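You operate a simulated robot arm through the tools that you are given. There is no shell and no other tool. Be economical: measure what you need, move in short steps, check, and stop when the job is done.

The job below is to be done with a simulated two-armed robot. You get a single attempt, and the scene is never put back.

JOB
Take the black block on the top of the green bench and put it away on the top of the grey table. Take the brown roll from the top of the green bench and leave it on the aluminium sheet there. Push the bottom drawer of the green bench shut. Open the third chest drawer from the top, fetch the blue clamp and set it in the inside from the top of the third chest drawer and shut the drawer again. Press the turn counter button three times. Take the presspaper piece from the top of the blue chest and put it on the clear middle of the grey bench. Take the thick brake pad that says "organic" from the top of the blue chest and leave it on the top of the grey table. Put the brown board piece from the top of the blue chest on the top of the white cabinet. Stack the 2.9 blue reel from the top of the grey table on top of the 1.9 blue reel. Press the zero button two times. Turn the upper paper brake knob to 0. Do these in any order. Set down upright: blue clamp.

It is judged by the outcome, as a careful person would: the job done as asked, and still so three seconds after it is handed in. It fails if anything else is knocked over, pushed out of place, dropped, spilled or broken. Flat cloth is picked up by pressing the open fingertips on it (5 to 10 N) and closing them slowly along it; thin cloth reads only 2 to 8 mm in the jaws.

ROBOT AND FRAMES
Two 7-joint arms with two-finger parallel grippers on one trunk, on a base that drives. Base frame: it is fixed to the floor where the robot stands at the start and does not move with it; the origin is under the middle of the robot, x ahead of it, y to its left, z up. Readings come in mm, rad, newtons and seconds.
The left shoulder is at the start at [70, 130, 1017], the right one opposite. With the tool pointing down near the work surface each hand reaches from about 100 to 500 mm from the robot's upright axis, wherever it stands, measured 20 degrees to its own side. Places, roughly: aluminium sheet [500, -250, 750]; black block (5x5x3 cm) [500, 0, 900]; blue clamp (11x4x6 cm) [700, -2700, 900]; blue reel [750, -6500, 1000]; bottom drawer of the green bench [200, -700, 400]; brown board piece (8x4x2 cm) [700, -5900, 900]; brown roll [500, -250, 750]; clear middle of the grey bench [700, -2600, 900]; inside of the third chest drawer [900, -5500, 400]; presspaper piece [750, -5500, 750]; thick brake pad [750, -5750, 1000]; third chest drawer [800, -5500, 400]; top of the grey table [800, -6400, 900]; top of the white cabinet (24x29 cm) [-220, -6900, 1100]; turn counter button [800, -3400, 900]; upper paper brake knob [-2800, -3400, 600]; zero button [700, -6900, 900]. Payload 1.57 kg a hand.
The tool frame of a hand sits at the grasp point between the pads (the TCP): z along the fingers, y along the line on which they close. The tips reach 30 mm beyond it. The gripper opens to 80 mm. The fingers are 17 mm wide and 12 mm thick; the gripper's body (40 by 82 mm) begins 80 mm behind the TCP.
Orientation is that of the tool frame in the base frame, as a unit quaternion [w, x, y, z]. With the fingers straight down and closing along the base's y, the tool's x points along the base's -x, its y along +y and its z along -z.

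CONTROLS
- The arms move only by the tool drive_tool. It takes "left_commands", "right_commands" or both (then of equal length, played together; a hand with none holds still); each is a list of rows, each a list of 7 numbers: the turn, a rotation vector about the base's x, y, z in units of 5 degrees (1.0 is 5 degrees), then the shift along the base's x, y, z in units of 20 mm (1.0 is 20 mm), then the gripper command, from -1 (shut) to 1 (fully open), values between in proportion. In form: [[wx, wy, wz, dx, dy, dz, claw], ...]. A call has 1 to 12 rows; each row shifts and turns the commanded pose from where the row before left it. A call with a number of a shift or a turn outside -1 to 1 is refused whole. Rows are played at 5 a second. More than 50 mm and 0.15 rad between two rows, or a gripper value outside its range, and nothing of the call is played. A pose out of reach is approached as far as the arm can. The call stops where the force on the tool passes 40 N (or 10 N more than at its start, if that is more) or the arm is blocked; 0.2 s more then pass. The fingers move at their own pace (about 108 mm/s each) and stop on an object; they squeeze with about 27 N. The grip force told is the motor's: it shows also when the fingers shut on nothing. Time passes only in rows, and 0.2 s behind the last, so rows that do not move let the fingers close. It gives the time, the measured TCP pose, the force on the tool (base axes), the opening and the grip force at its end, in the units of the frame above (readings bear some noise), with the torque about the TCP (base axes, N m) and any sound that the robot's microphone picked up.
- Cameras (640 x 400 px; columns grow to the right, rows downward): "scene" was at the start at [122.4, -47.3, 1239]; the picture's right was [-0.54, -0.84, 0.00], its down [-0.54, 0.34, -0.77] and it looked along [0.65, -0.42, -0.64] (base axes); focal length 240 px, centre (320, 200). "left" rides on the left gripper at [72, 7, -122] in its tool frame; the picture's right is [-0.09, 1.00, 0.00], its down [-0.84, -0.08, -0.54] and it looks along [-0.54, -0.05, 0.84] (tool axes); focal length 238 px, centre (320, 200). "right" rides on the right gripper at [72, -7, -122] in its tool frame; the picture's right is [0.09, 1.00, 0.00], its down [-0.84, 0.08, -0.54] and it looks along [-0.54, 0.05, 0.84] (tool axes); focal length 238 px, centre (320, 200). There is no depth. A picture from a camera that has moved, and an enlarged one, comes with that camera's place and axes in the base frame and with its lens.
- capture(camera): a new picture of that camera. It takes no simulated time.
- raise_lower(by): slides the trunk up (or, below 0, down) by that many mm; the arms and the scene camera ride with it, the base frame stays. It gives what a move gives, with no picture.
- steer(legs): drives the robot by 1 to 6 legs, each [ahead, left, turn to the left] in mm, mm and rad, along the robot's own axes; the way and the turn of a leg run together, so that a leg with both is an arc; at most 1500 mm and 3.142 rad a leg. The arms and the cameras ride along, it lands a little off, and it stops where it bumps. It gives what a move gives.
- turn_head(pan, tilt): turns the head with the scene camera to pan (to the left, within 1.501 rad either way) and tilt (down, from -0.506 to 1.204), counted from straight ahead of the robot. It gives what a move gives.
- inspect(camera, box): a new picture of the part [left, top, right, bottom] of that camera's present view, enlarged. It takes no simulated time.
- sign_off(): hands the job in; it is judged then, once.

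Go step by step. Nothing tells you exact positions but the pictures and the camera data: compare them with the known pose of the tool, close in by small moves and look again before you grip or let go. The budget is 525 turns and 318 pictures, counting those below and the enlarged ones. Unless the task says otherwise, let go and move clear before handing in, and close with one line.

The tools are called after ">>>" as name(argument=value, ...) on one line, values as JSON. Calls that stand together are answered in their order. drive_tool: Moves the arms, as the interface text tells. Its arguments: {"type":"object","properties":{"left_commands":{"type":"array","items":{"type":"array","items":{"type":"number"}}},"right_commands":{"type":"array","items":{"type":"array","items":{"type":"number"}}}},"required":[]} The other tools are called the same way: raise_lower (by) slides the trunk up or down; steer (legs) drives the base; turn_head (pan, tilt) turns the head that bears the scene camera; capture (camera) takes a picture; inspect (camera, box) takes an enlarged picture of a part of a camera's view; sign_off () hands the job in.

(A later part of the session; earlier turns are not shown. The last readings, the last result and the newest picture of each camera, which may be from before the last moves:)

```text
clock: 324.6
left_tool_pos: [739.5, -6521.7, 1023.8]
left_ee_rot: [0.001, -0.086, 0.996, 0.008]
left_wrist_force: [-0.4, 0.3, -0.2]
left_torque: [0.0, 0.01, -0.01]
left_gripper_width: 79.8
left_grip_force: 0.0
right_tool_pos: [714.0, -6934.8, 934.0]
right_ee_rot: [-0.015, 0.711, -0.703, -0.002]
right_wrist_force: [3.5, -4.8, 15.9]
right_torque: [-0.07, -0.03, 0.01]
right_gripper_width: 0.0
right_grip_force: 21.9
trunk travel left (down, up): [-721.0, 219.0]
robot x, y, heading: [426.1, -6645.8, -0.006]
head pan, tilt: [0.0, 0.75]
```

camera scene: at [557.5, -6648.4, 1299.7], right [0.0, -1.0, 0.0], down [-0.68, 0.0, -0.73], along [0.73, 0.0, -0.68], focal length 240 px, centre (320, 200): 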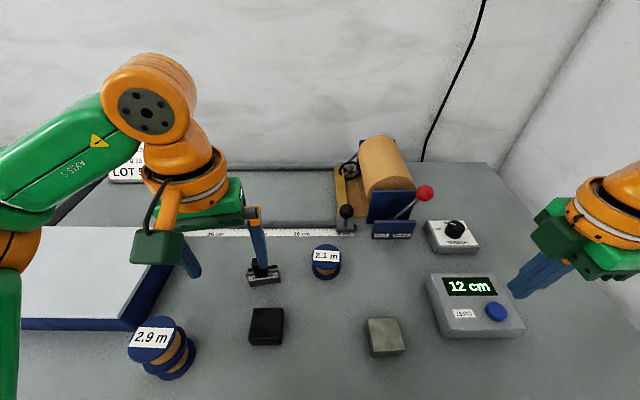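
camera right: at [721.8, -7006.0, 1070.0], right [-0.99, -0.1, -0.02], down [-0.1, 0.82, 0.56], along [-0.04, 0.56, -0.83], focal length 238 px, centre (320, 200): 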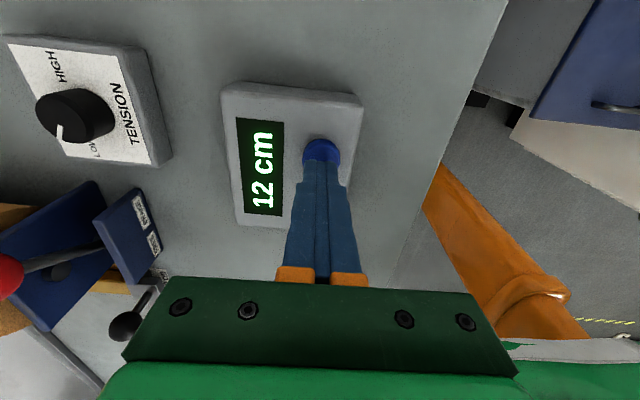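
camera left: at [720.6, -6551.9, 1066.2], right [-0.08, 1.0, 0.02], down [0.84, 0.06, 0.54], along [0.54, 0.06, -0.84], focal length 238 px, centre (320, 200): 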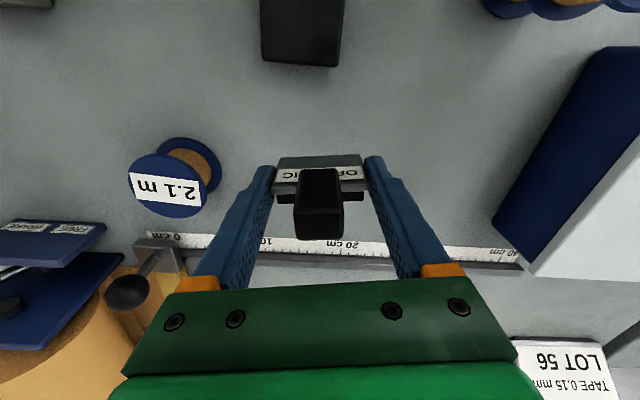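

One click heard. I release and check the display before the second press.

>>> drive_tool(right_commands=[[0, 0, 0, 0, 0, 0.7, -1], [0, 0, 0, 0, 0, 0.3, -1], [0, 0, 0, 0, 0, 0, -1]])

>>> inspect(camera="right", box=[200, 60, 400, 240])

```text
clock: 325.4
left_tool_pos: [740.4, -6521.4, 1022.7]
left_ee_rot: [0.0, -0.086, 0.996, 0.008]
left_wrist_force: [0.9, 0.1, 0.4]
left_torque: [0.02, -0.02, 0.01]
left_gripper_width: 80.3
left_grip_force: 0.0
right_tool_pos: [717.0, -6935.2, 953.5]
right_ee_rot: [-0.016, 0.711, -0.703, -0.004]
right_wrist_force: [-0.1, 0.0, -0.5]
right_torque: [-0.02, 0.02, -0.03]
right_gripper_width: 0.0
right_grip_force: 21.1
trunk travel left (down, up): [-721.0, 219.0]
robot x, y, heading: [422.9, -6649.1, -0.004]
head pan, tilt: [0.0, 0.75]
```

```text
2.22 times, centred on (300, 150) of right
camera zoom: at [723.0, -7010.9, 1073.1], right [-0.99, -0.1, -0.02], down [-0.1, 0.82, 0.56], along [-0.04, 0.56, -0.83], focal length 530 px, centre (364, 311)
```

zoom: 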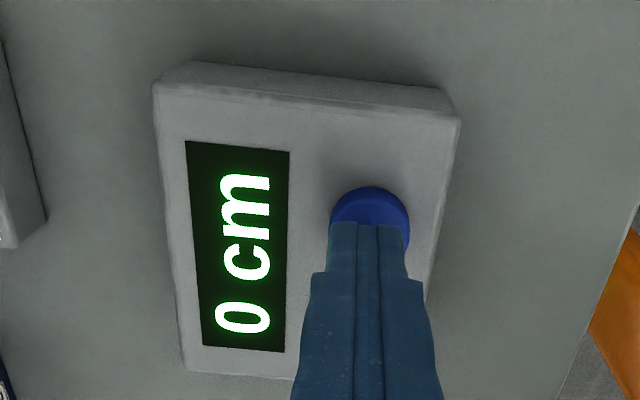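

Display shows 0 cm. Second press.

>>> drive_tool(right_commands=[[0, 0, 0, 0, 0, -0.6, -1], [0, 0, 0, 0, 0, -0.25, -1], [0, 0, 0, 0, 0, 0, -1]])

```text
clock: 326.2
left_tool_pos: [740.8, -6522.3, 1022.6]
left_ee_rot: [0.0, -0.086, 0.996, 0.008]
left_wrist_force: [-0.5, -0.8, 0.3]
left_torque: [-0.01, 0.04, -0.02]
left_gripper_width: 79.7
left_grip_force: 0.0
right_tool_pos: [716.2, -6936.6, 935.8]
right_ee_rot: [-0.016, 0.711, -0.703, -0.004]
right_wrist_force: [0.9, -1.8, 2.7]
right_torque: [-0.03, -0.03, 0.0]
right_gripper_width: 0.0
right_grip_force: 21.0
trunk travel left (down, up): [-721.0, 219.0]
robot x, y, heading: [423.4, -6646.8, -0.008]
head pan, tilt: [0.0, 0.75]
heard: click
```

Two clicks done. I lift off, back out a little and go left to the chest for the presspaper piece.

>>> drive_tool(right_commands=[[0, 0, 0, 0, 0, 1, -1], [0, 0, 0, 0, 0, 1, -1], [0, 0, 0, 0, 0, 1, -1], [0, 0, 0, 0, 0.5, 1, -1], [0, 0, 0, 0, 1, 1, -1], [0, 0, 0, 0, 1, 0, -1], [0, 0, 0, 0, 1, 0, 1]])

>>> steer(legs=[[-260, 0, 0.006], [0, 500, 0], [0, 530, 0]])

>>> capture(camera="scene")

```text
clock: 327.8
left_tool_pos: [739.4, -6521.1, 1022.5]
left_ee_rot: [0.0, -0.086, 0.996, 0.009]
left_wrist_force: [-0.2, -1.4, 0.1]
left_torque: [0.01, 0.02, -0.04]
left_gripper_width: 80.1
left_grip_force: 0.0
right_tool_pos: [717.1, -6865.4, 1036.9]
right_ee_rot: [-0.014, 0.711, -0.703, -0.002]
right_wrist_force: [-0.5, 0.5, -0.1]
right_torque: [0.0, 0.02, 0.0]
right_gripper_width: 78.7
right_grip_force: 0.8
trunk travel left (down, up): [-721.0, 219.0]
robot x, y, heading: [427.5, -6648.7, -0.009]
head pan, tilt: [0.0, 0.75]
```

```text
clock: 329.4
left_tool_pos: [536.8, -6513.5, 1024.7]
left_ee_rot: [0.001, -0.097, 0.995, 0.009]
left_wrist_force: [-0.5, 0.5, -0.2]
left_torque: [-0.02, -0.08, 0.01]
left_gripper_width: 79.9
left_grip_force: 0.2
right_tool_pos: [521.3, -6859.1, 1038.3]
right_ee_rot: [-0.016, 0.719, -0.695, -0.003]
right_wrist_force: [0.2, 0.3, 0.8]
right_torque: [-0.01, -0.03, 0.01]
right_gripper_width: 80.0
right_grip_force: 0.1
trunk travel left (down, up): [-721.0, 219.0]
robot x, y, heading: [227.9, -6647.3, 0.022]
head pan, tilt: [0.0, 0.75]
stopped in leg 1: the robot was blocked; the commanded pose is now the measured one
```

```text
182 pictures are left
camera scene: at [356.2, -6645.0, 1300.1], right [0.02, -1.0, 0.0], down [-0.68, -0.01, -0.73], along [0.73, 0.01, -0.68], focal length 240 px, centre (320, 200)
```

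scene: 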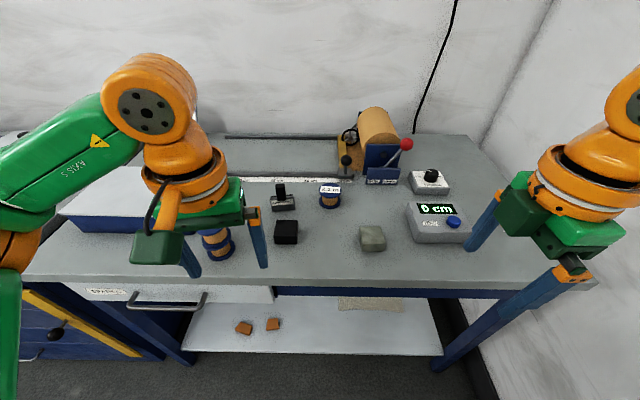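

>>> turn_head(pan=-1.5, tilt=0.9)

>>> capture(camera="scene")

```text
clock: 331.1
left_tool_pos: [539.0, -6513.7, 1023.7]
left_ee_rot: [0.0, -0.098, 0.995, 0.008]
left_wrist_force: [-0.1, 0.0, -0.4]
left_torque: [0.02, -0.02, -0.05]
left_gripper_width: 80.2
left_grip_force: 0.0
right_tool_pos: [523.3, -6858.1, 1036.1]
right_ee_rot: [-0.015, 0.719, -0.695, -0.003]
right_wrist_force: [0.7, 0.4, 0.0]
right_torque: [0.0, -0.01, 0.01]
right_gripper_width: 80.1
right_grip_force: 0.1
trunk travel left (down, up): [-721.0, 219.0]
robot x, y, heading: [223.6, -6643.6, 0.019]
head pan, tilt: [-1.499, 0.901]
```

```text
181 pictures are left
camera scene: at [282.9, -6720.7, 1287.8], right [-1.0, -0.09, 0.0], down [-0.07, 0.78, -0.62], along [0.06, -0.62, -0.78], focal length 240 px, centre (320, 200)
```

scene: 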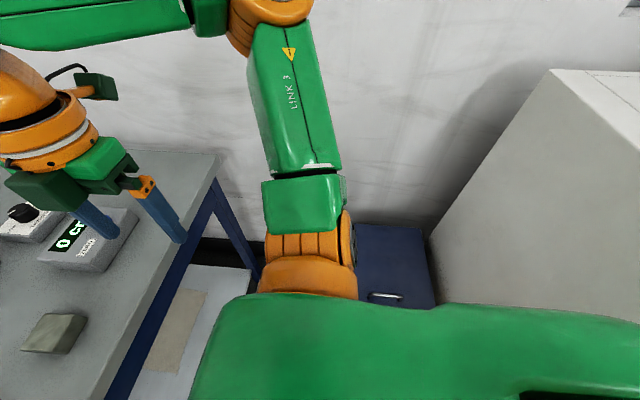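

The right elbow is close to the side wall; I move left first, then back.

>>> steer(legs=[[0, 300, -0.02]])

>>> steer(legs=[[-60, 700, 0]])

>>> turn_head(pan=0, tilt=0.75)

>>> capture(camera="scene")

```text
clock: 333.1
left_tool_pos: [539.7, -6217.9, 1024.0]
left_ee_rot: [0.002, -0.088, 0.996, 0.008]
left_wrist_force: [0.2, 0.8, -0.4]
left_torque: [0.03, 0.0, 0.01]
left_gripper_width: 80.2
left_grip_force: 0.0
right_tool_pos: [517.1, -6562.4, 1036.6]
right_ee_rot: [-0.016, 0.712, -0.702, -0.004]
right_wrist_force: [0.0, 0.1, 0.4]
right_torque: [0.04, -0.06, 0.0]
right_gripper_width: 79.9
right_grip_force: 0.0
trunk travel left (down, up): [-721.0, 219.0]
robot x, y, heading: [219.9, -6341.0, -0.001]
head pan, tilt: [-1.499, 0.901]
```

```text
clock: 337.0
left_tool_pos: [482.2, -5514.1, 1023.2]
left_ee_rot: [0.001, -0.085, 0.996, 0.009]
left_wrist_force: [0.3, -0.3, 0.8]
left_torque: [0.01, -0.01, 0.02]
left_gripper_width: 80.2
left_grip_force: 0.0
right_tool_pos: [456.9, -5858.3, 1035.8]
right_ee_rot: [-0.016, 0.709, -0.705, -0.003]
right_wrist_force: [0.4, -0.1, -0.3]
right_torque: [-0.02, 0.0, -0.02]
right_gripper_width: 80.0
right_grip_force: 0.1
trunk travel left (down, up): [-721.0, 219.0]
robot x, y, heading: [163.9, -5640.5, -0.011]
head pan, tilt: [-1.499, 0.901]
```

```text
clock: 338.6
left_tool_pos: [482.7, -5513.8, 1023.3]
left_ee_rot: [-0.001, -0.085, 0.996, 0.007]
left_wrist_force: [-0.3, -0.3, -0.2]
left_torque: [0.01, -0.04, 0.04]
left_gripper_width: 80.2
left_grip_force: 0.0
right_tool_pos: [457.8, -5856.6, 1036.1]
right_ee_rot: [-0.015, 0.71, -0.704, -0.003]
right_wrist_force: [-0.1, -0.4, 0.4]
right_torque: [0.0, 0.01, 0.01]
right_gripper_width: 80.0
right_grip_force: 0.0
trunk travel left (down, up): [-721.0, 219.0]
robot x, y, heading: [167.2, -5639.0, -0.012]
head pan, tilt: [0.0, 0.75]
```

```text
180 pictures are left
camera scene: at [298.7, -5639.1, 1299.7], right [-0.01, -1.0, 0.0], down [-0.68, 0.01, -0.73], along [0.73, -0.01, -0.68], focal length 240 px, centre (320, 200)
```

scene: 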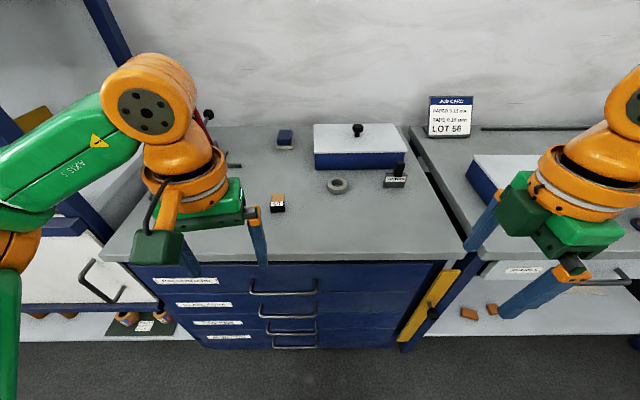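

>>> steer(legs=[[205, 0, 0.012]])

>>> drive_tool(left_commands=[[0, 0, 0, 0, 0, -1, 1], [0, 0, 0, 0, 0, -1, 1], [0, 0, 0, 0, 0, 0, 1]])

>>> capture(camera="left")

```text
clock: 340.2
left_tool_pos: [688.3, -5510.4, 1023.4]
left_ee_rot: [0.001, -0.09, 0.996, 0.008]
left_wrist_force: [0.4, -0.2, 0.1]
left_torque: [-0.01, 0.0, 0.03]
left_gripper_width: 80.0
left_grip_force: 0.1
right_tool_pos: [666.9, -5854.5, 1037.7]
right_ee_rot: [-0.016, 0.714, -0.7, -0.003]
right_wrist_force: [-0.3, 0.5, -0.1]
right_torque: [0.0, -0.02, 0.05]
right_gripper_width: 80.0
right_grip_force: 0.1
trunk travel left (down, up): [-721.0, 219.0]
robot x, y, heading: [374.3, -5638.1, 0.008]
head pan, tilt: [0.0, 0.75]
```

```text
clock: 341.0
left_tool_pos: [688.8, -5510.7, 981.8]
left_ee_rot: [0.0, -0.089, 0.996, 0.009]
left_wrist_force: [0.4, -0.2, -0.3]
left_torque: [0.02, -0.02, -0.01]
left_gripper_width: 79.9
left_grip_force: 0.1
right_tool_pos: [670.4, -5854.8, 1037.0]
right_ee_rot: [-0.015, 0.713, -0.701, -0.003]
right_wrist_force: [-0.4, -0.1, 0.0]
right_torque: [0.01, -0.02, 0.03]
right_gripper_width: 80.1
right_grip_force: 0.1
trunk travel left (down, up): [-721.0, 219.0]
robot x, y, heading: [374.5, -5637.6, 0.006]
head pan, tilt: [0.0, 0.75]
```

```text
179 pictures are left
camera left: at [617.4, -5519.0, 1103.7], right [-0.09, 1.0, 0.02], down [0.84, 0.07, 0.54], along [0.54, 0.06, -0.84], focal length 238 px, centre (320, 200)
```

left: 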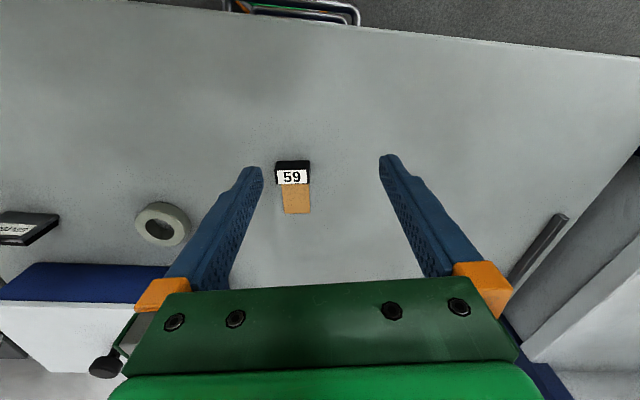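

>>> drive_tool(left_commands=[[0, 0, 0, 0.8, -0.4, -0.5, 1], [0, 0, 0, 0.8, -0.4, -0.5, 1], [0, 0, 0, 0.7, -0.4, -0.5, 1], [0, 0, 0, 0, 0, -0.5, 1], [0, 0, 0, 0, 0, 0, 1]])

>>> capture(camera="left")

```text
clock: 342.2
left_tool_pos: [736.0, -5534.5, 942.6]
left_ee_rot: [0.0, -0.09, 0.996, 0.009]
left_wrist_force: [0.5, -0.3, -0.6]
left_torque: [0.05, 0.01, -0.07]
left_gripper_width: 80.1
left_grip_force: 0.1
right_tool_pos: [667.1, -5855.7, 1035.7]
right_ee_rot: [-0.015, 0.714, -0.7, -0.004]
right_wrist_force: [0.3, 0.4, -0.5]
right_torque: [0.0, -0.02, 0.01]
right_gripper_width: 80.1
right_grip_force: 0.0
trunk travel left (down, up): [-721.0, 219.0]
robot x, y, heading: [375.6, -5637.8, 0.003]
head pan, tilt: [0.0, 0.75]
```

```text
178 pictures are left
camera left: at [664.1, -5542.7, 1063.4], right [-0.09, 1.0, 0.02], down [0.84, 0.06, 0.54], along [0.54, 0.06, -0.84], focal length 238 px, centre (320, 200)
```

left: 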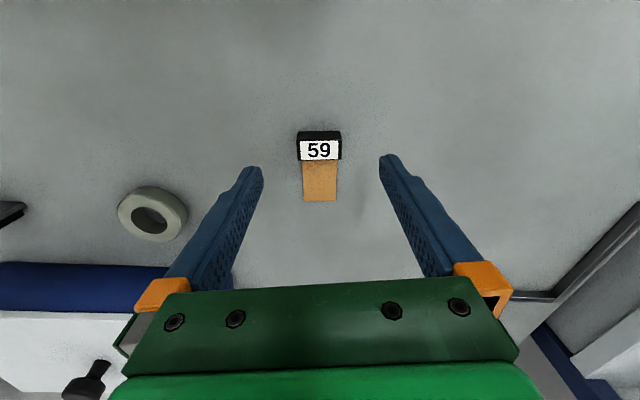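

>>> drive_tool(left_commands=[[0, 0, 0, -0.1, 0, -1, 1], [0, 0, 0, 0, 0, -1, 1], [0, 0, 0, 0, 0, -0.3, 1], [0, 0, 0, 0, 0, 0, 1]])

>>> capture(camera="left")

```text
clock: 343.2
left_tool_pos: [734.7, -5534.7, 896.4]
left_ee_rot: [0.0, -0.09, 0.996, 0.008]
left_wrist_force: [0.1, -0.1, 1.4]
left_torque: [0.01, -0.02, 0.0]
left_gripper_width: 80.1
left_grip_force: 0.0
right_tool_pos: [668.7, -5854.7, 1036.9]
right_ee_rot: [-0.016, 0.714, -0.7, -0.003]
right_wrist_force: [0.0, 0.5, 0.3]
right_torque: [-0.01, -0.01, 0.04]
right_gripper_width: 79.7
right_grip_force: 0.2
trunk travel left (down, up): [-721.0, 219.0]
robot x, y, heading: [376.2, -5640.1, 0.006]
head pan, tilt: [0.0, 0.75]
```

```text
177 pictures are left
camera left: at [662.6, -5542.9, 1018.8], right [-0.09, 1.0, 0.02], down [0.84, 0.06, 0.54], along [0.54, 0.06, -0.84], focal length 238 px, centre (320, 200)
```

left: 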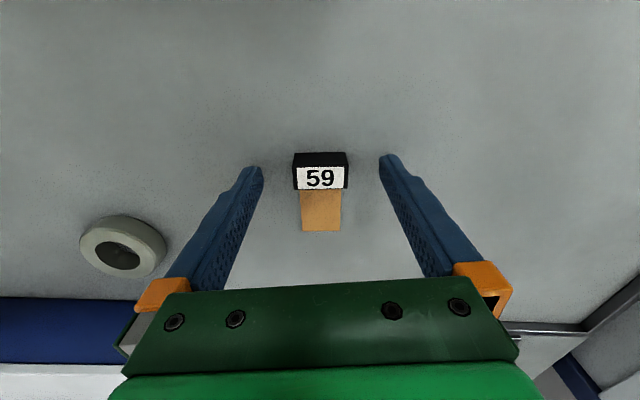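

>>> drive_tool(left_commands=[[0, 0, 0, 0, 0, -0.1, 1], [0, 0, 0, 0, 0, 0, -1], [0, 0, 0, 0, 0, 0, -1], [0, 0, 0, 0, 0, 0, -1], [0, 0, 0, 0, 0, 0, -1]])

>>> drive_tool(left_commands=[[0, 0, 0, 0, 0, 1, -1], [0, 0, 0, 0, 0, 1, -1], [0, 0, 0, 0, 0, 0, -1]])

>>> capture(camera="left")

```text
clock: 344.4
left_tool_pos: [733.5, -5534.2, 894.5]
left_ee_rot: [0.001, -0.09, 0.996, 0.008]
left_wrist_force: [-0.1, -0.4, 0.1]
left_torque: [0.0, -0.03, 0.03]
left_gripper_width: 35.1
left_grip_force: 27.5
right_tool_pos: [668.8, -5854.6, 1036.6]
right_ee_rot: [-0.015, 0.714, -0.7, -0.003]
right_wrist_force: [-0.6, 0.5, 0.3]
right_torque: [-0.01, -0.02, 0.03]
right_gripper_width: 79.7
right_grip_force: 0.1
trunk travel left (down, up): [-721.0, 219.0]
robot x, y, heading: [375.7, -5637.4, -0.0]
head pan, tilt: [0.0, 0.75]
```

```text
clock: 345.2
left_tool_pos: [732.8, -5536.4, 935.1]
left_ee_rot: [0.001, -0.09, 0.996, 0.008]
left_wrist_force: [-0.6, -0.2, 0.0]
left_torque: [0.01, 0.02, 0.02]
left_gripper_width: 34.8
left_grip_force: 26.9
right_tool_pos: [668.6, -5854.6, 1036.7]
right_ee_rot: [-0.016, 0.713, -0.701, -0.004]
right_wrist_force: [0.6, -0.2, 0.6]
right_torque: [-0.03, 0.0, 0.0]
right_gripper_width: 79.8
right_grip_force: 0.1
trunk travel left (down, up): [-721.0, 219.0]
robot x, y, heading: [374.1, -5635.2, 0.005]
head pan, tilt: [0.0, 0.75]
```

```text
176 pictures are left
camera left: at [662.1, -5544.7, 1057.0], right [-0.09, 1.0, 0.02], down [0.84, 0.07, 0.54], along [0.54, 0.06, -0.84], focal length 238 px, centre (320, 200)
```

left: 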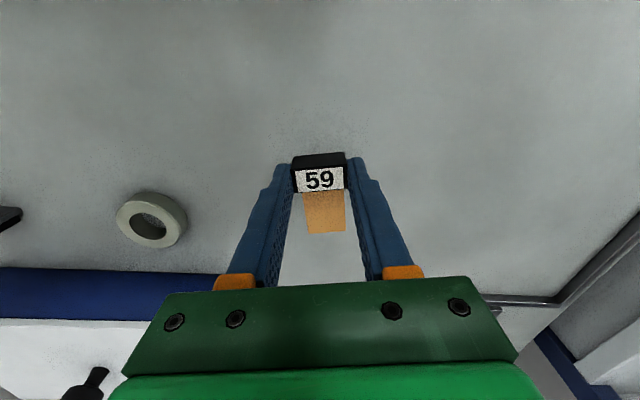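

Presspaper piece held. I tuck in, back off and drive left to the turn counter area.

>>> drive_tool(left_commands=[[0, 0, 0, 0, 0, 1, -1], [0, 0, 0, 0, 0, 1, -1], [0, 0, 0, 0, 0, 1, -1], [0, 0, 0, -1, 0.5, 1, -1], [0, 0, 0, -1, 0.5, 1, -1], [0, 0, 0, -1, 0, 0, -1], [0, 0, 0, -1, 0, 0, -1], [0, 0, 0, -1, 0, 0, -1]])

>>> steer(legs=[[-480, 0, 0], [0, 1150, 0]])

>>> steer(legs=[[0, 1150, 0]])

>>> turn_head(pan=0, tilt=0.45)

>>> capture(camera="scene")

```text
clock: 347.0
left_tool_pos: [633.5, -5514.7, 1036.2]
left_ee_rot: [0.001, -0.091, 0.996, 0.008]
left_wrist_force: [0.0, 0.4, -1.4]
left_torque: [-0.03, 0.0, -0.02]
left_gripper_width: 34.9
left_grip_force: 26.6
right_tool_pos: [667.2, -5853.7, 1036.9]
right_ee_rot: [-0.016, 0.714, -0.7, -0.003]
right_wrist_force: [0.1, -0.2, 0.5]
right_torque: [0.01, -0.01, -0.01]
right_gripper_width: 79.8
right_grip_force: 0.0
trunk travel left (down, up): [-721.0, 219.0]
robot x, y, heading: [374.2, -5636.8, 0.002]
head pan, tilt: [0.0, 0.75]
```

```text
clock: 355.3
left_tool_pos: [152.2, -4366.5, 1036.5]
left_ee_rot: [0.0, -0.089, 0.996, 0.008]
left_wrist_force: [-0.3, -0.2, 0.5]
left_torque: [-0.02, -0.01, 0.01]
left_gripper_width: 34.8
left_grip_force: 26.9
right_tool_pos: [186.1, -4706.8, 1036.1]
right_ee_rot: [-0.016, 0.713, -0.701, -0.002]
right_wrist_force: [-0.1, -0.1, 0.2]
right_torque: [0.03, 0.0, 0.06]
right_gripper_width: 80.1
right_grip_force: 0.1
trunk travel left (down, up): [-721.0, 219.0]
robot x, y, heading: [-108.3, -4485.2, 0.003]
head pan, tilt: [0.0, 0.75]
```

```text
clock: 361.2
left_tool_pos: [139.0, -3201.8, 1035.8]
left_ee_rot: [0.0, -0.098, 0.995, 0.009]
left_wrist_force: [-0.5, 0.4, -0.8]
left_torque: [0.03, -0.01, 0.01]
left_gripper_width: 34.8
left_grip_force: 26.9
right_tool_pos: [177.7, -3541.9, 1035.9]
right_ee_rot: [-0.015, 0.718, -0.695, -0.003]
right_wrist_force: [0.1, -0.3, -0.4]
right_torque: [0.02, -0.03, 0.0]
right_gripper_width: 79.9
right_grip_force: 0.1
trunk travel left (down, up): [-721.0, 219.0]
robot x, y, heading: [-122.2, -3326.8, 0.015]
head pan, tilt: [0.0, 0.75]
```

```text
clock: 362.0
left_tool_pos: [138.1, -3202.3, 1036.1]
left_ee_rot: [0.0, -0.098, 0.995, 0.009]
left_wrist_force: [0.1, 0.5, 0.1]
left_torque: [0.01, 0.0, 0.02]
left_gripper_width: 34.5
left_grip_force: 27.2
right_tool_pos: [177.6, -3541.3, 1037.1]
right_ee_rot: [-0.016, 0.718, -0.695, -0.004]
right_wrist_force: [0.7, -0.7, 0.3]
right_torque: [0.05, -0.01, 0.02]
right_gripper_width: 80.0
right_grip_force: 0.1
trunk travel left (down, up): [-721.0, 219.0]
robot x, y, heading: [-118.2, -3329.2, 0.018]
head pan, tilt: [0.0, 0.45]
```

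```text
175 pictures are left
camera scene: at [22.1, -3326.9, 1326.1], right [0.02, -1.0, 0.0], down [-0.44, -0.01, -0.9], along [0.9, 0.02, -0.44], focal length 240 px, centre (320, 200)
```

scene: 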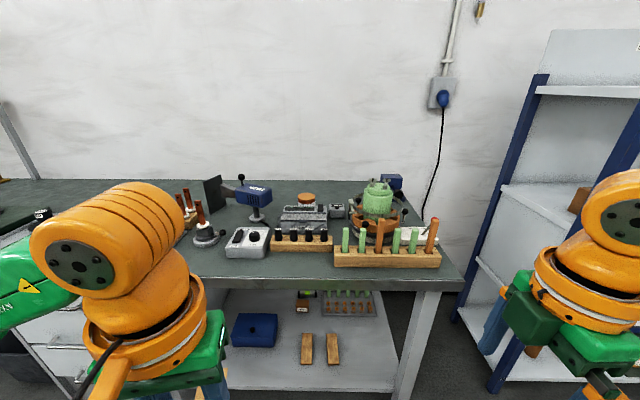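

>>> inspect(camera="scene", box=[170, 150, 460, 290])

```text
2.21 times, centred on (315, 220) of scene
camera zoom: at [22.1, -3326.9, 1326.1], right [0.02, -1.0, 0.0], down [-0.44, -0.01, -0.9], along [0.9, 0.02, -0.44], focal length 530 px, centre (331, 156)
```

zoom: 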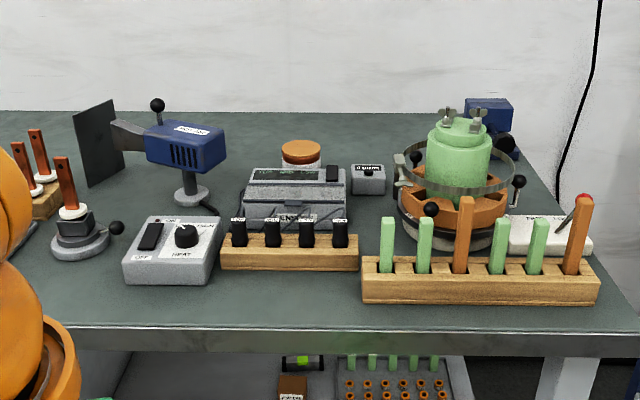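

>>> inspect(camera="scene", box=[310, 200, 350, 225])

>>> inspect(camera="scene", box=[385, 220, 450, 275])

```text
16.00 times, centred on (330, 212) of scene
camera zoom: at [22.1, -3326.9, 1326.1], right [0.02, -1.0, 0.0], down [-0.44, -0.01, -0.9], along [0.9, 0.02, -0.44], focal length 3839 px, centre (160, 0)
```

zoom: 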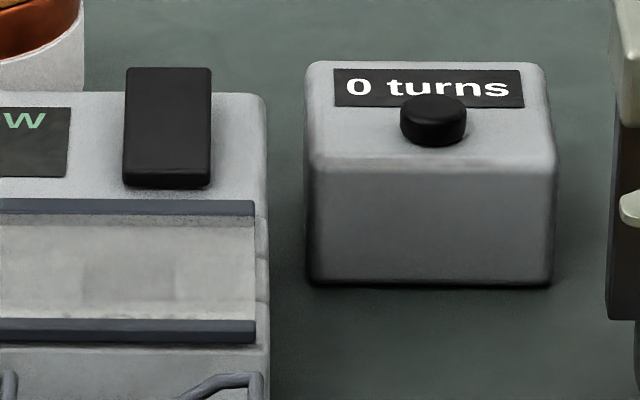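

```text
7.27 times, centred on (418, 248) of scene
camera zoom: at [22.1, -3326.9, 1326.1], right [0.02, -1.0, 0.0], down [-0.44, -0.01, -0.9], along [0.9, 0.02, -0.44], focal length 1745 px, centre (-389, -146)
```

zoom: 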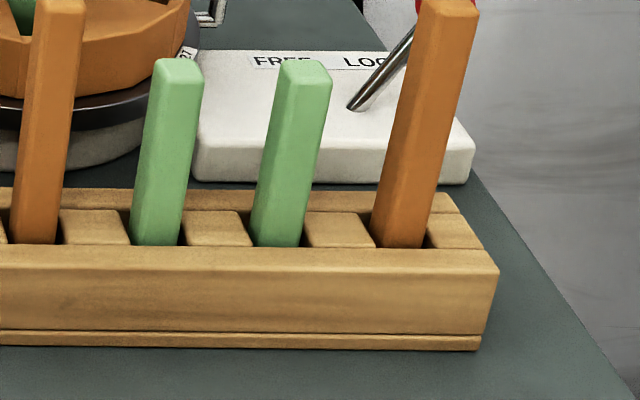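

The turn counter ("0 turns") sits at about [802,-3372], button top ~915. I turn the right gripper back to the straight yaw, close it, raise the left hand, and line up.

>>> drive_tool(right_commands=[[0, 0, -1, 0, 0, 0, -1], [0, 0, -1, 0, 0, 0, -1], [0, 0, -1, 0, 0, 0, -1], [0, 0, -1, 0, 0, 0, -1], [0, 0, -1, 0, 0, 0, -1], [0, 0, -1, 0, 0, 0, -1], [0, 0, -1, 0, 0, 0, -1], [0, 0, -1, 0, 0, 0, -1], [0, 0, -1, 0, 0, 0, -1], [0, 0, -1, 0, 0, 0, -1], [0, 0, -1, 0, 0, 0, -1], [0, 0, -1, 0, 0, 0, -1]], left_commands=[[0, 0, 0, 0, 0, 1, -1], [0, 0, 0, 0, 0, 1, -1], [0, 0, 0, 0, 0, 1, -1], [0, 0, 0, 0, 0, 0, -1], [0, 0, 0, 0, 0, 0, -1], [0, 0, 0, 0, 0, 0, -1], [0, 0, 0, 0, 0, 0, -1], [0, 0, 0, 0, 0, 0, -1], [0, 0, 0, 0, 0, 0, -1], [0, 0, 0, 0, 0, 0, -1], [0, 0, 0, 0, 0, 0, -1], [0, 0, 0, 0, 0, 0, -1]])

>>> drive_tool(right_commands=[[0, 0, -1, 0, 0, 0.5, -1], [0, 0, -1, 0, 0, 0.5, -1], [0, 0, -1, 0, 0, 0.5, -1], [0, 0, -1, 0, 0, 0.5, -1], [0, 0, -1, 0, 0, 0.5, -1], [0, 0, -1, 0, 0, 0.5, -1], [0, 0, 0, 0, 0, 0.5, -1]])

>>> steer(legs=[[150, 140, -0.016]])

>>> turn_head(pan=-0.2, tilt=0.6)

>>> capture(camera="scene")

```text
clock: 364.6
left_tool_pos: [138.7, -3202.1, 1094.7]
left_ee_rot: [0.0, -0.098, 0.995, 0.008]
left_wrist_force: [-0.1, 0.0, -1.7]
left_torque: [0.01, 0.03, 0.01]
left_gripper_width: 34.9
left_grip_force: 27.2
right_tool_pos: [178.1, -3540.9, 1036.1]
right_ee_rot: [0.015, -0.274, 0.962, -0.005]
right_wrist_force: [-0.1, 0.3, 0.3]
right_torque: [0.0, 0.02, 0.0]
right_gripper_width: 0.0
right_grip_force: 21.2
trunk travel left (down, up): [-721.0, 219.0]
robot x, y, heading: [-120.6, -3330.9, 0.018]
head pan, tilt: [0.0, 0.45]
```

```text
clock: 366.2
left_tool_pos: [138.4, -3203.7, 1096.3]
left_ee_rot: [0.0, -0.098, 0.995, 0.008]
left_wrist_force: [0.1, 0.2, 0.3]
left_torque: [0.0, -0.01, -0.04]
left_gripper_width: 34.5
left_grip_force: 27.3
right_tool_pos: [178.0, -3541.5, 1106.2]
right_ee_rot: [0.013, -0.016, 1.0, -0.008]
right_wrist_force: [-0.7, 0.4, -0.9]
right_torque: [-0.03, 0.03, -0.03]
right_gripper_width: 0.0
right_grip_force: 21.1
trunk travel left (down, up): [-721.0, 219.0]
robot x, y, heading: [-117.8, -3327.0, 0.019]
head pan, tilt: [0.0, 0.45]
```

```text
clock: 367.9
left_tool_pos: [286.8, -3066.9, 1095.5]
left_ee_rot: [0.001, -0.088, 0.996, 0.008]
left_wrist_force: [0.2, 1.0, -0.4]
left_torque: [0.0, -0.02, -0.02]
left_gripper_width: 34.6
left_grip_force: 27.1
right_tool_pos: [320.3, -3407.6, 1107.4]
right_ee_rot: [0.015, -0.007, 1.0, -0.008]
right_wrist_force: [-0.3, -0.4, -0.7]
right_torque: [0.03, -0.02, -0.03]
right_gripper_width: 0.0
right_grip_force: 21.3
trunk travel left (down, up): [-721.0, 219.0]
robot x, y, heading: [26.3, -3188.3, -0.005]
head pan, tilt: [0.0, 0.45]
```

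```text
clock: 368.6
left_tool_pos: [287.8, -3064.3, 1093.9]
left_ee_rot: [0.0, -0.087, 0.996, 0.008]
left_wrist_force: [0.3, -0.9, -0.4]
left_torque: [0.01, 0.0, 0.02]
left_gripper_width: 35.0
left_grip_force: 26.7
right_tool_pos: [320.7, -3405.1, 1106.8]
right_ee_rot: [0.013, -0.007, 1.0, -0.009]
right_wrist_force: [0.7, 0.5, 0.0]
right_torque: [0.01, 0.02, -0.01]
right_gripper_width: 0.0
right_grip_force: 21.0
trunk travel left (down, up): [-721.0, 219.0]
robot x, y, heading: [27.1, -3186.7, -0.001]
head pan, tilt: [-0.201, 0.6]
```

```text
171 pictures are left
camera scene: at [164.0, -3205.2, 1312.6], right [-0.2, -0.98, 0.0], down [-0.55, 0.11, -0.83], along [0.81, -0.17, -0.56], focal length 240 px, centre (320, 200)
```

scene: 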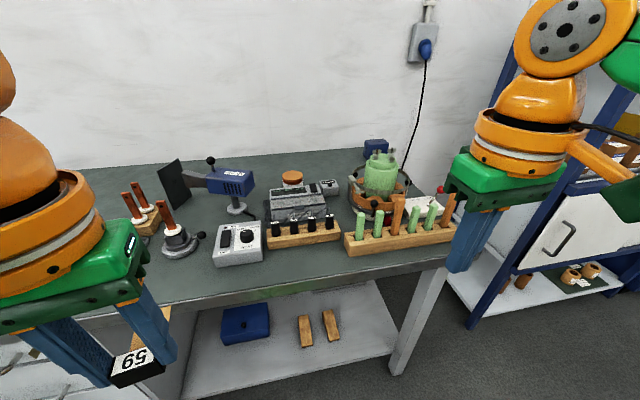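

>>> steer(legs=[[300, 0, 0]])

>>> capture(camera="right")

>>> capture(camera="scene")

```text
clock: 370.6
left_tool_pos: [588.1, -3064.3, 1095.1]
left_ee_rot: [0.001, -0.09, 0.996, 0.008]
left_wrist_force: [-0.1, 0.8, 0.4]
left_torque: [0.01, -0.02, -0.02]
left_gripper_width: 35.0
left_grip_force: 27.2
right_tool_pos: [622.7, -3404.1, 1105.7]
right_ee_rot: [0.015, -0.008, 1.0, -0.008]
right_wrist_force: [-0.6, 0.8, -0.1]
right_torque: [0.01, 0.01, 0.01]
right_gripper_width: 0.3
right_grip_force: 21.5
trunk travel left (down, up): [-721.0, 219.0]
robot x, y, heading: [328.0, -3184.8, -0.002]
head pan, tilt: [-0.201, 0.6]
```

```text
170 pictures are left
camera right: at [548.7, -3410.3, 1226.9], right [-0.11, 0.99, -0.02], down [0.82, 0.1, 0.56], along [0.56, 0.04, -0.83], focal length 238 px, centre (320, 200)
```

right: 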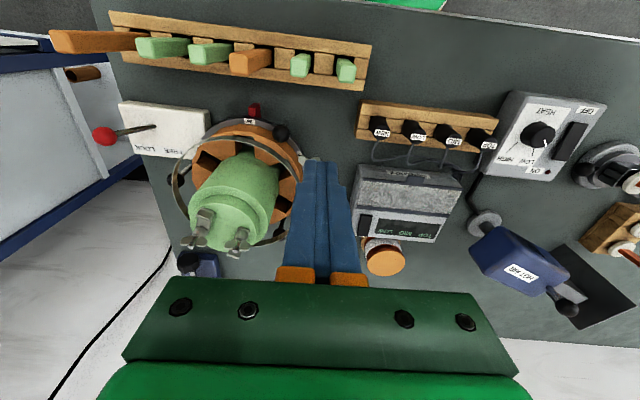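

```text
169 pictures are left
camera scene: at [464.6, -3204.9, 1312.8], right [-0.2, -0.98, 0.0], down [-0.55, 0.11, -0.83], along [0.81, -0.16, -0.56], focal length 240 px, centre (320, 200)
```

scene: 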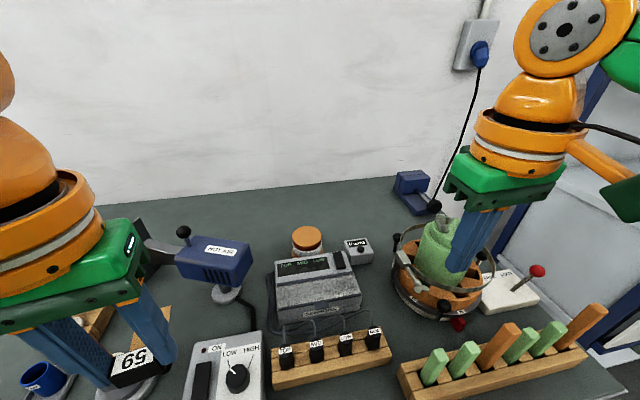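

>>> inspect(camera="scene", box=[330, 220, 400, 270])

>>> inspect(camera="right", box=[280, 180, 440, 290])

```text
8.00 times, centred on (365, 245) of scene
camera zoom: at [464.6, -3204.9, 1312.8], right [-0.2, -0.98, 0.0], down [-0.55, 0.11, -0.83], along [0.81, -0.16, -0.56], focal length 1920 px, centre (-40, -160)
```

zoom: 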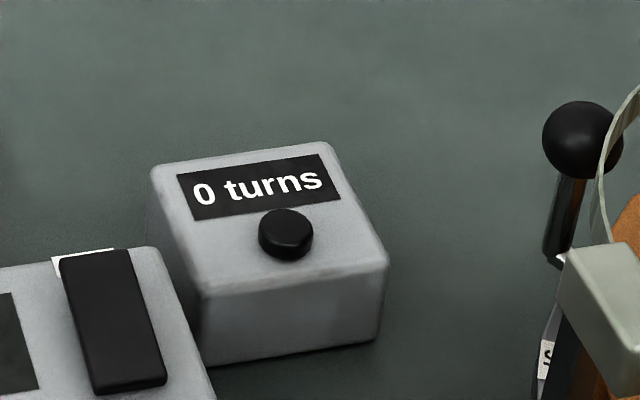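

```text
3.64 times, centred on (360, 235) of right
camera zoom: at [548.7, -3410.3, 1226.9], right [-0.11, 0.99, -0.02], down [0.82, 0.1, 0.56], along [0.56, 0.04, -0.83], focal length 867 px, centre (174, 73)
```

zoom: 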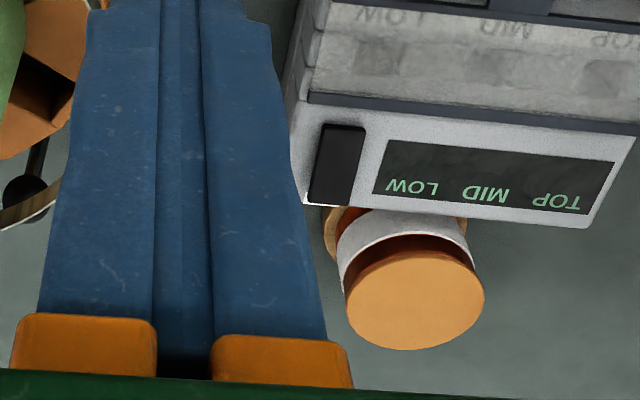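

Better triangulation puts the counter's button at about [841,-3379,899]. I tilt the closed right hand 30° forward to reach it.

>>> drive_tool(right_commands=[[0, -1, 0, 0.9, 0.3, 0, -1], [0, -1, 0, 0.9, 0.3, 0, -1], [0, -1, 0, 0.9, 0.3, 0, -1], [0, -1, 0, 0.9, 0.3, 0, -1], [0, -1, 0, 0.9, 0.3, 0, -1], [0, -1, 0, 0.9, 0.2, 0, -1], [0, 0, 0, 0.9, 0, 0, -1], [0, 0, 0, 0, 0, 0, -1]])

>>> capture(camera="right")

>>> capture(camera="scene")

```text
clock: 372.4
left_tool_pos: [588.1, -3063.7, 1095.4]
left_ee_rot: [0.001, -0.089, 0.996, 0.008]
left_wrist_force: [0.1, 0.4, -0.9]
left_torque: [0.03, 0.03, -0.02]
left_gripper_width: 34.9
left_grip_force: 26.8
right_tool_pos: [752.8, -3371.5, 1106.3]
right_ee_rot: [0.271, -0.007, 0.962, -0.01]
right_wrist_force: [0.1, 0.2, -0.3]
right_torque: [0.0, 0.03, -0.03]
right_gripper_width: 0.1
right_grip_force: 21.5
trunk travel left (down, up): [-721.0, 219.0]
robot x, y, heading: [327.2, -3185.7, 0.006]
head pan, tilt: [-0.201, 0.6]
```

```text
166 pictures are left
camera right: at [627.4, -3377.1, 1172.0], right [-0.08, 0.99, -0.07], down [0.43, 0.1, 0.9], along [0.9, 0.05, -0.44], focal length 238 px, centre (320, 200)
```

right: 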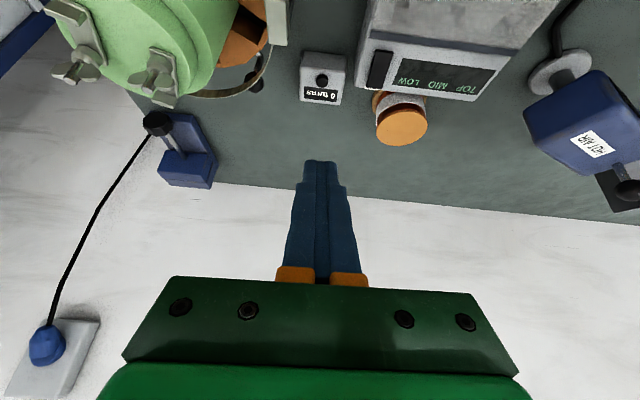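

```text
165 pictures are left
camera scene: at [466.2, -3204.9, 1312.6], right [-0.2, -0.98, 0.0], down [-0.55, 0.11, -0.83], along [0.81, -0.16, -0.56], focal length 240 px, centre (320, 200)
```

scene: 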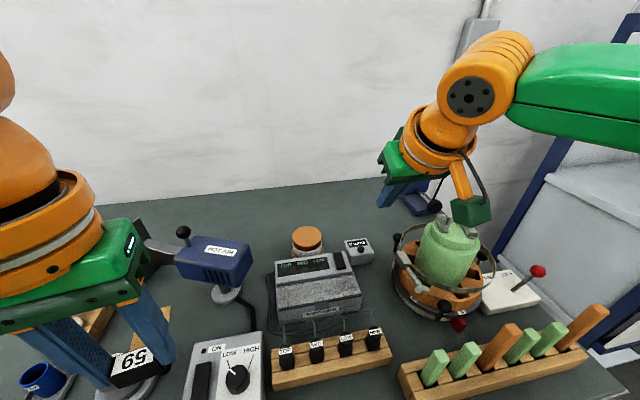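

>>> drive_tool(right_commands=[[0, 0, 0, 0.4, -0.02, -0.9, -1], [0, 0, 0, 0.4, -0.02, -0.9, -1], [0, 0, 0, 0.4, 0, -0.9, -1], [0, 0, 0, 0.4, 0, -0.9, -1], [0, 0, 0, 0.4, 0, -0.9, -1], [0, 0, 0, 0.4, 0, -0.9, -1], [0, 0, 0, 0.4, 0, -0.9, -1], [0, 0, 0, 0.4, 0, -0.9, -1], [0, 0, 0, 0, 0, 0, -1]])

>>> capture(camera="right")

>>> inspect(camera="scene", box=[300, 180, 500, 310])

```text
clock: 374.4
left_tool_pos: [589.9, -3064.7, 1094.7]
left_ee_rot: [0.0, -0.09, 0.996, 0.007]
left_wrist_force: [0.6, 0.7, -0.2]
left_torque: [0.0, 0.03, 0.0]
left_gripper_width: 34.8
left_grip_force: 26.5
right_tool_pos: [814.4, -3373.2, 962.9]
right_ee_rot: [0.272, -0.007, 0.962, -0.01]
right_wrist_force: [-0.9, 0.3, -0.7]
right_torque: [0.02, -0.01, 0.0]
right_gripper_width: 0.2
right_grip_force: 20.8
trunk travel left (down, up): [-721.0, 219.0]
robot x, y, heading: [327.8, -3187.8, -0.001]
head pan, tilt: [-0.201, 0.6]
```

```text
164 pictures are left
camera right: at [691.2, -3377.4, 1029.1], right [-0.08, 0.99, -0.07], down [0.43, 0.1, 0.9], along [0.9, 0.04, -0.44], focal length 238 px, centre (320, 200)
```

right: 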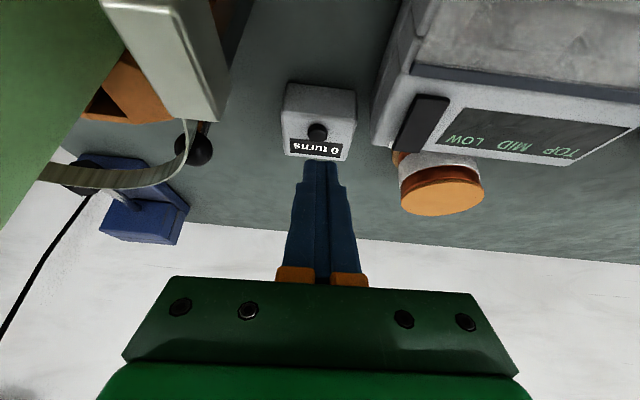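

```text
3.08 times, centred on (400, 245) of scene
camera zoom: at [466.2, -3204.8, 1312.6], right [-0.2, -0.98, 0.0], down [-0.55, 0.11, -0.83], along [0.81, -0.16, -0.56], focal length 738 px, centre (74, 62)
```

zoom: 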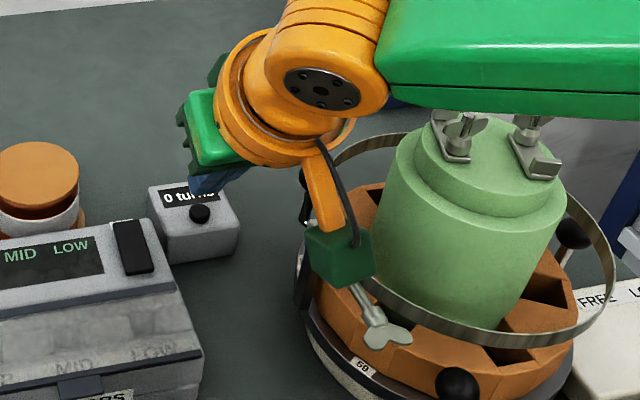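

>>> drive_tool(right_commands=[[0, 0, 0, 0.25, 0, -0.8, -1], [0, 0, 0, 0, 0, -0.6, -1], [0, 0, 0, 0, 0, 0, -1]])

>>> capture(camera="right")

>>> inspect(camera="scene", box=[320, 200, 460, 310])

```text
clock: 375.2
left_tool_pos: [588.2, -3065.2, 1094.5]
left_ee_rot: [0.0, -0.089, 0.996, 0.007]
left_wrist_force: [-0.4, 0.6, 0.0]
left_torque: [-0.01, -0.01, -0.01]
left_gripper_width: 34.8
left_grip_force: 27.0
right_tool_pos: [819.9, -3371.6, 935.4]
right_ee_rot: [0.272, -0.006, 0.962, -0.01]
right_wrist_force: [0.4, 0.4, -0.4]
right_torque: [0.02, -0.01, -0.02]
right_gripper_width: 0.0
right_grip_force: 21.8
trunk travel left (down, up): [-721.0, 219.0]
robot x, y, heading: [330.2, -3187.1, -0.002]
head pan, tilt: [-0.201, 0.6]
```

```text
162 pictures are left
camera right: at [695.9, -3377.2, 1001.1], right [-0.08, 0.99, -0.07], down [0.43, 0.1, 0.9], along [0.9, 0.05, -0.44], focal length 238 px, centre (320, 200)
```

right: 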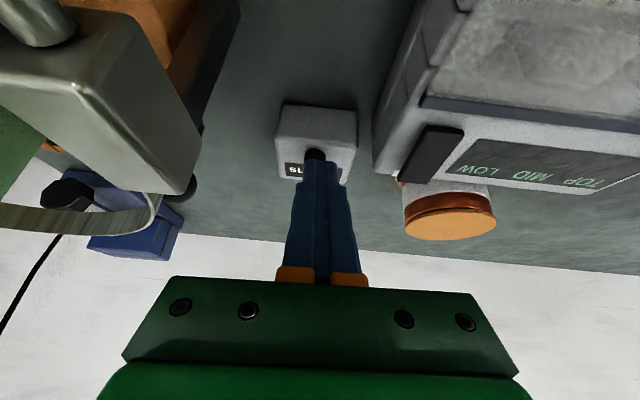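

```text
3.64 times, centred on (390, 255) of scene
camera zoom: at [466.2, -3204.8, 1312.6], right [-0.2, -0.98, 0.0], down [-0.55, 0.11, -0.83], along [0.81, -0.16, -0.56], focal length 872 px, centre (66, 0)
```

zoom: 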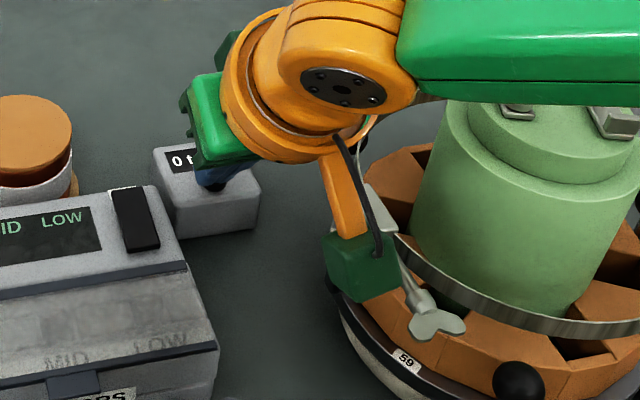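

>>> drive_tool(right_commands=[[0, 0, 0, -0.05, -0.1, -0.25, -1], [0, 0, 0, 0, 0, 0, -1]])

>>> drive_tool(right_commands=[[0, 0, 0, 0, 0, -0.2, -1], [0, 0, 0, 0, 0, 0, -1]])

>>> drive_tool(right_commands=[[0, 0, 0, 0, 0, -0.2, -1], [0, 0, 0, 0, 0, 0, -1]])

```text
clock: 375.9
left_tool_pos: [589.9, -3064.6, 1094.9]
left_ee_rot: [0.0, -0.09, 0.996, 0.008]
left_wrist_force: [0.3, -1.5, -0.2]
left_torque: [0.0, 0.02, 0.01]
left_gripper_width: 34.8
left_grip_force: 26.9
right_tool_pos: [818.7, -3374.4, 930.0]
right_ee_rot: [0.272, -0.007, 0.962, -0.01]
right_wrist_force: [-0.7, -0.4, 1.4]
right_torque: [0.02, 0.01, -0.02]
right_gripper_width: 0.2
right_grip_force: 21.2
trunk travel left (down, up): [-721.0, 219.0]
robot x, y, heading: [326.4, -3191.3, 0.002]
head pan, tilt: [-0.201, 0.6]
```

```text
clock: 376.4
left_tool_pos: [588.9, -3064.4, 1096.3]
left_ee_rot: [0.002, -0.089, 0.996, 0.009]
left_wrist_force: [0.5, -0.7, -0.1]
left_torque: [0.03, 0.04, 0.03]
left_gripper_width: 34.9
left_grip_force: 27.3
right_tool_pos: [818.0, -3372.6, 926.7]
right_ee_rot: [0.272, -0.006, 0.962, -0.01]
right_wrist_force: [-0.2, -0.3, 2.9]
right_torque: [-0.01, -0.04, -0.02]
right_gripper_width: 0.3
right_grip_force: 21.4
trunk travel left (down, up): [-721.0, 219.0]
robot x, y, heading: [328.2, -3185.2, 0.005]
head pan, tilt: [-0.201, 0.6]
heard: click
```

```text
clock: 377.1
left_tool_pos: [586.1, -3065.0, 1096.5]
left_ee_rot: [0.001, -0.09, 0.996, 0.009]
left_wrist_force: [0.0, 0.2, -0.7]
left_torque: [0.0, 0.0, 0.01]
left_gripper_width: 34.8
left_grip_force: 26.9
right_tool_pos: [816.9, -3372.4, 925.5]
right_ee_rot: [0.275, -0.006, 0.961, -0.011]
right_wrist_force: [6.4, -5.0, 26.8]
right_torque: [-0.15, -0.48, -0.09]
right_gripper_width: 0.0
right_grip_force: 21.2
trunk travel left (down, up): [-721.0, 219.0]
robot x, y, heading: [327.9, -3184.2, 0.002]
head pan, tilt: [-0.201, 0.6]
```

Click 1. I release by 16 mm, check the reading, then press again.

>>> drive_tool(right_commands=[[0, 0, 0, 0, 0, 0.7, -1], [0, 0, 0, 0, 0, 0.2, -1], [0, 0, 0, 0, 0, 0, -1]])

>>> inspect(camera="right", box=[240, 80, 400, 220])

```text
clock: 377.9
left_tool_pos: [590.5, -3064.5, 1095.9]
left_ee_rot: [0.0, -0.09, 0.996, 0.009]
left_wrist_force: [-0.2, -0.2, 0.2]
left_torque: [-0.02, 0.02, 0.01]
left_gripper_width: 34.9
left_grip_force: 27.3
right_tool_pos: [818.3, -3372.5, 938.6]
right_ee_rot: [0.271, -0.006, 0.963, -0.011]
right_wrist_force: [-0.1, 0.2, -0.5]
right_torque: [-0.02, 0.01, 0.04]
right_gripper_width: 0.0
right_grip_force: 21.0
trunk travel left (down, up): [-721.0, 219.0]
robot x, y, heading: [331.6, -3187.7, 0.005]
head pan, tilt: [-0.201, 0.6]
```

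```text
2.86 times, centred on (320, 150) of right
camera zoom: at [694.6, -3378.5, 1005.4], right [-0.08, 0.99, -0.07], down [0.43, 0.1, 0.9], along [0.9, 0.04, -0.44], focal length 681 px, centre (320, 343)
```

zoom: 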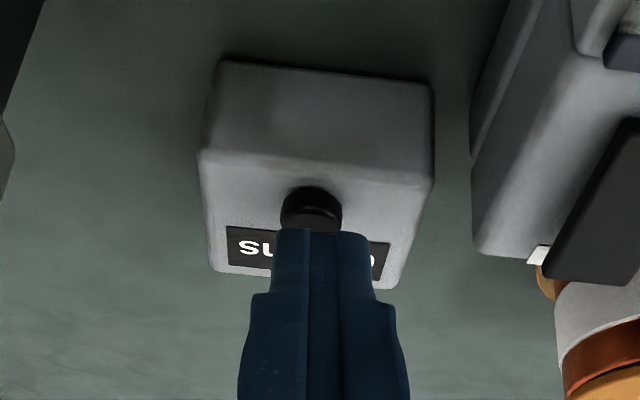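

>>> drive_tool(right_commands=[[0, 0, 0, 0, 0, -0.4, -1], [0, 0, 0, 0, 0, -0.2, -1], [0, 0, 0, 0, 0, 0, -1]])

```text
clock: 378.6
left_tool_pos: [589.7, -3065.8, 1094.9]
left_ee_rot: [0.001, -0.09, 0.996, 0.008]
left_wrist_force: [1.0, 0.7, -0.1]
left_torque: [-0.01, 0.01, -0.01]
left_gripper_width: 34.9
left_grip_force: 27.1
right_tool_pos: [818.0, -3373.1, 927.7]
right_ee_rot: [0.271, -0.006, 0.963, -0.011]
right_wrist_force: [0.2, -1.2, 1.9]
right_torque: [-0.04, 0.0, -0.01]
right_gripper_width: 0.0
right_grip_force: 20.9
trunk travel left (down, up): [-721.0, 219.0]
robot x, y, heading: [326.3, -3183.5, 0.002]
head pan, tilt: [-0.201, 0.6]
heard: click
```

>>> drive_tool(right_commands=[[0, 0, 0, 0, 0, 0.6, -1], [0, 0, 0, 0, 0, 0, -1], [0, 0, 0, 0, 0, 0, -1]])

>>> drive_tool(right_commands=[[0, 0, 0, 0, 0, -0.4, -1], [0, 0, 0, 0, 0, -0.2, -1], [0, 0, 0, 0, 0, 0, -1]])

```text
clock: 379.4
left_tool_pos: [589.9, -3065.0, 1094.8]
left_ee_rot: [-0.001, -0.09, 0.996, 0.008]
left_wrist_force: [0.4, 0.3, 0.2]
left_torque: [0.0, 0.01, 0.02]
left_gripper_width: 34.8
left_grip_force: 26.8
right_tool_pos: [819.2, -3373.5, 939.5]
right_ee_rot: [0.272, -0.006, 0.962, -0.01]
right_wrist_force: [0.2, 0.6, 0.0]
right_torque: [0.01, 0.01, -0.01]
right_gripper_width: 0.1
right_grip_force: 21.5
trunk travel left (down, up): [-721.0, 219.0]
robot x, y, heading: [327.9, -3188.5, 0.001]
head pan, tilt: [-0.201, 0.6]
```

```text
clock: 380.2
left_tool_pos: [591.3, -3064.3, 1095.7]
left_ee_rot: [0.001, -0.089, 0.996, 0.008]
left_wrist_force: [-1.0, 0.5, 0.1]
left_torque: [-0.01, -0.01, -0.02]
left_gripper_width: 34.7
left_grip_force: 26.7
right_tool_pos: [817.2, -3372.7, 929.0]
right_ee_rot: [0.271, -0.006, 0.962, -0.012]
right_wrist_force: [-1.0, -0.3, 1.8]
right_torque: [-0.01, -0.01, 0.01]
right_gripper_width: 0.0
right_grip_force: 21.1
trunk travel left (down, up): [-721.0, 219.0]
robot x, y, heading: [325.4, -3184.7, 0.0]
head pan, tilt: [-0.201, 0.6]
heard: click
```

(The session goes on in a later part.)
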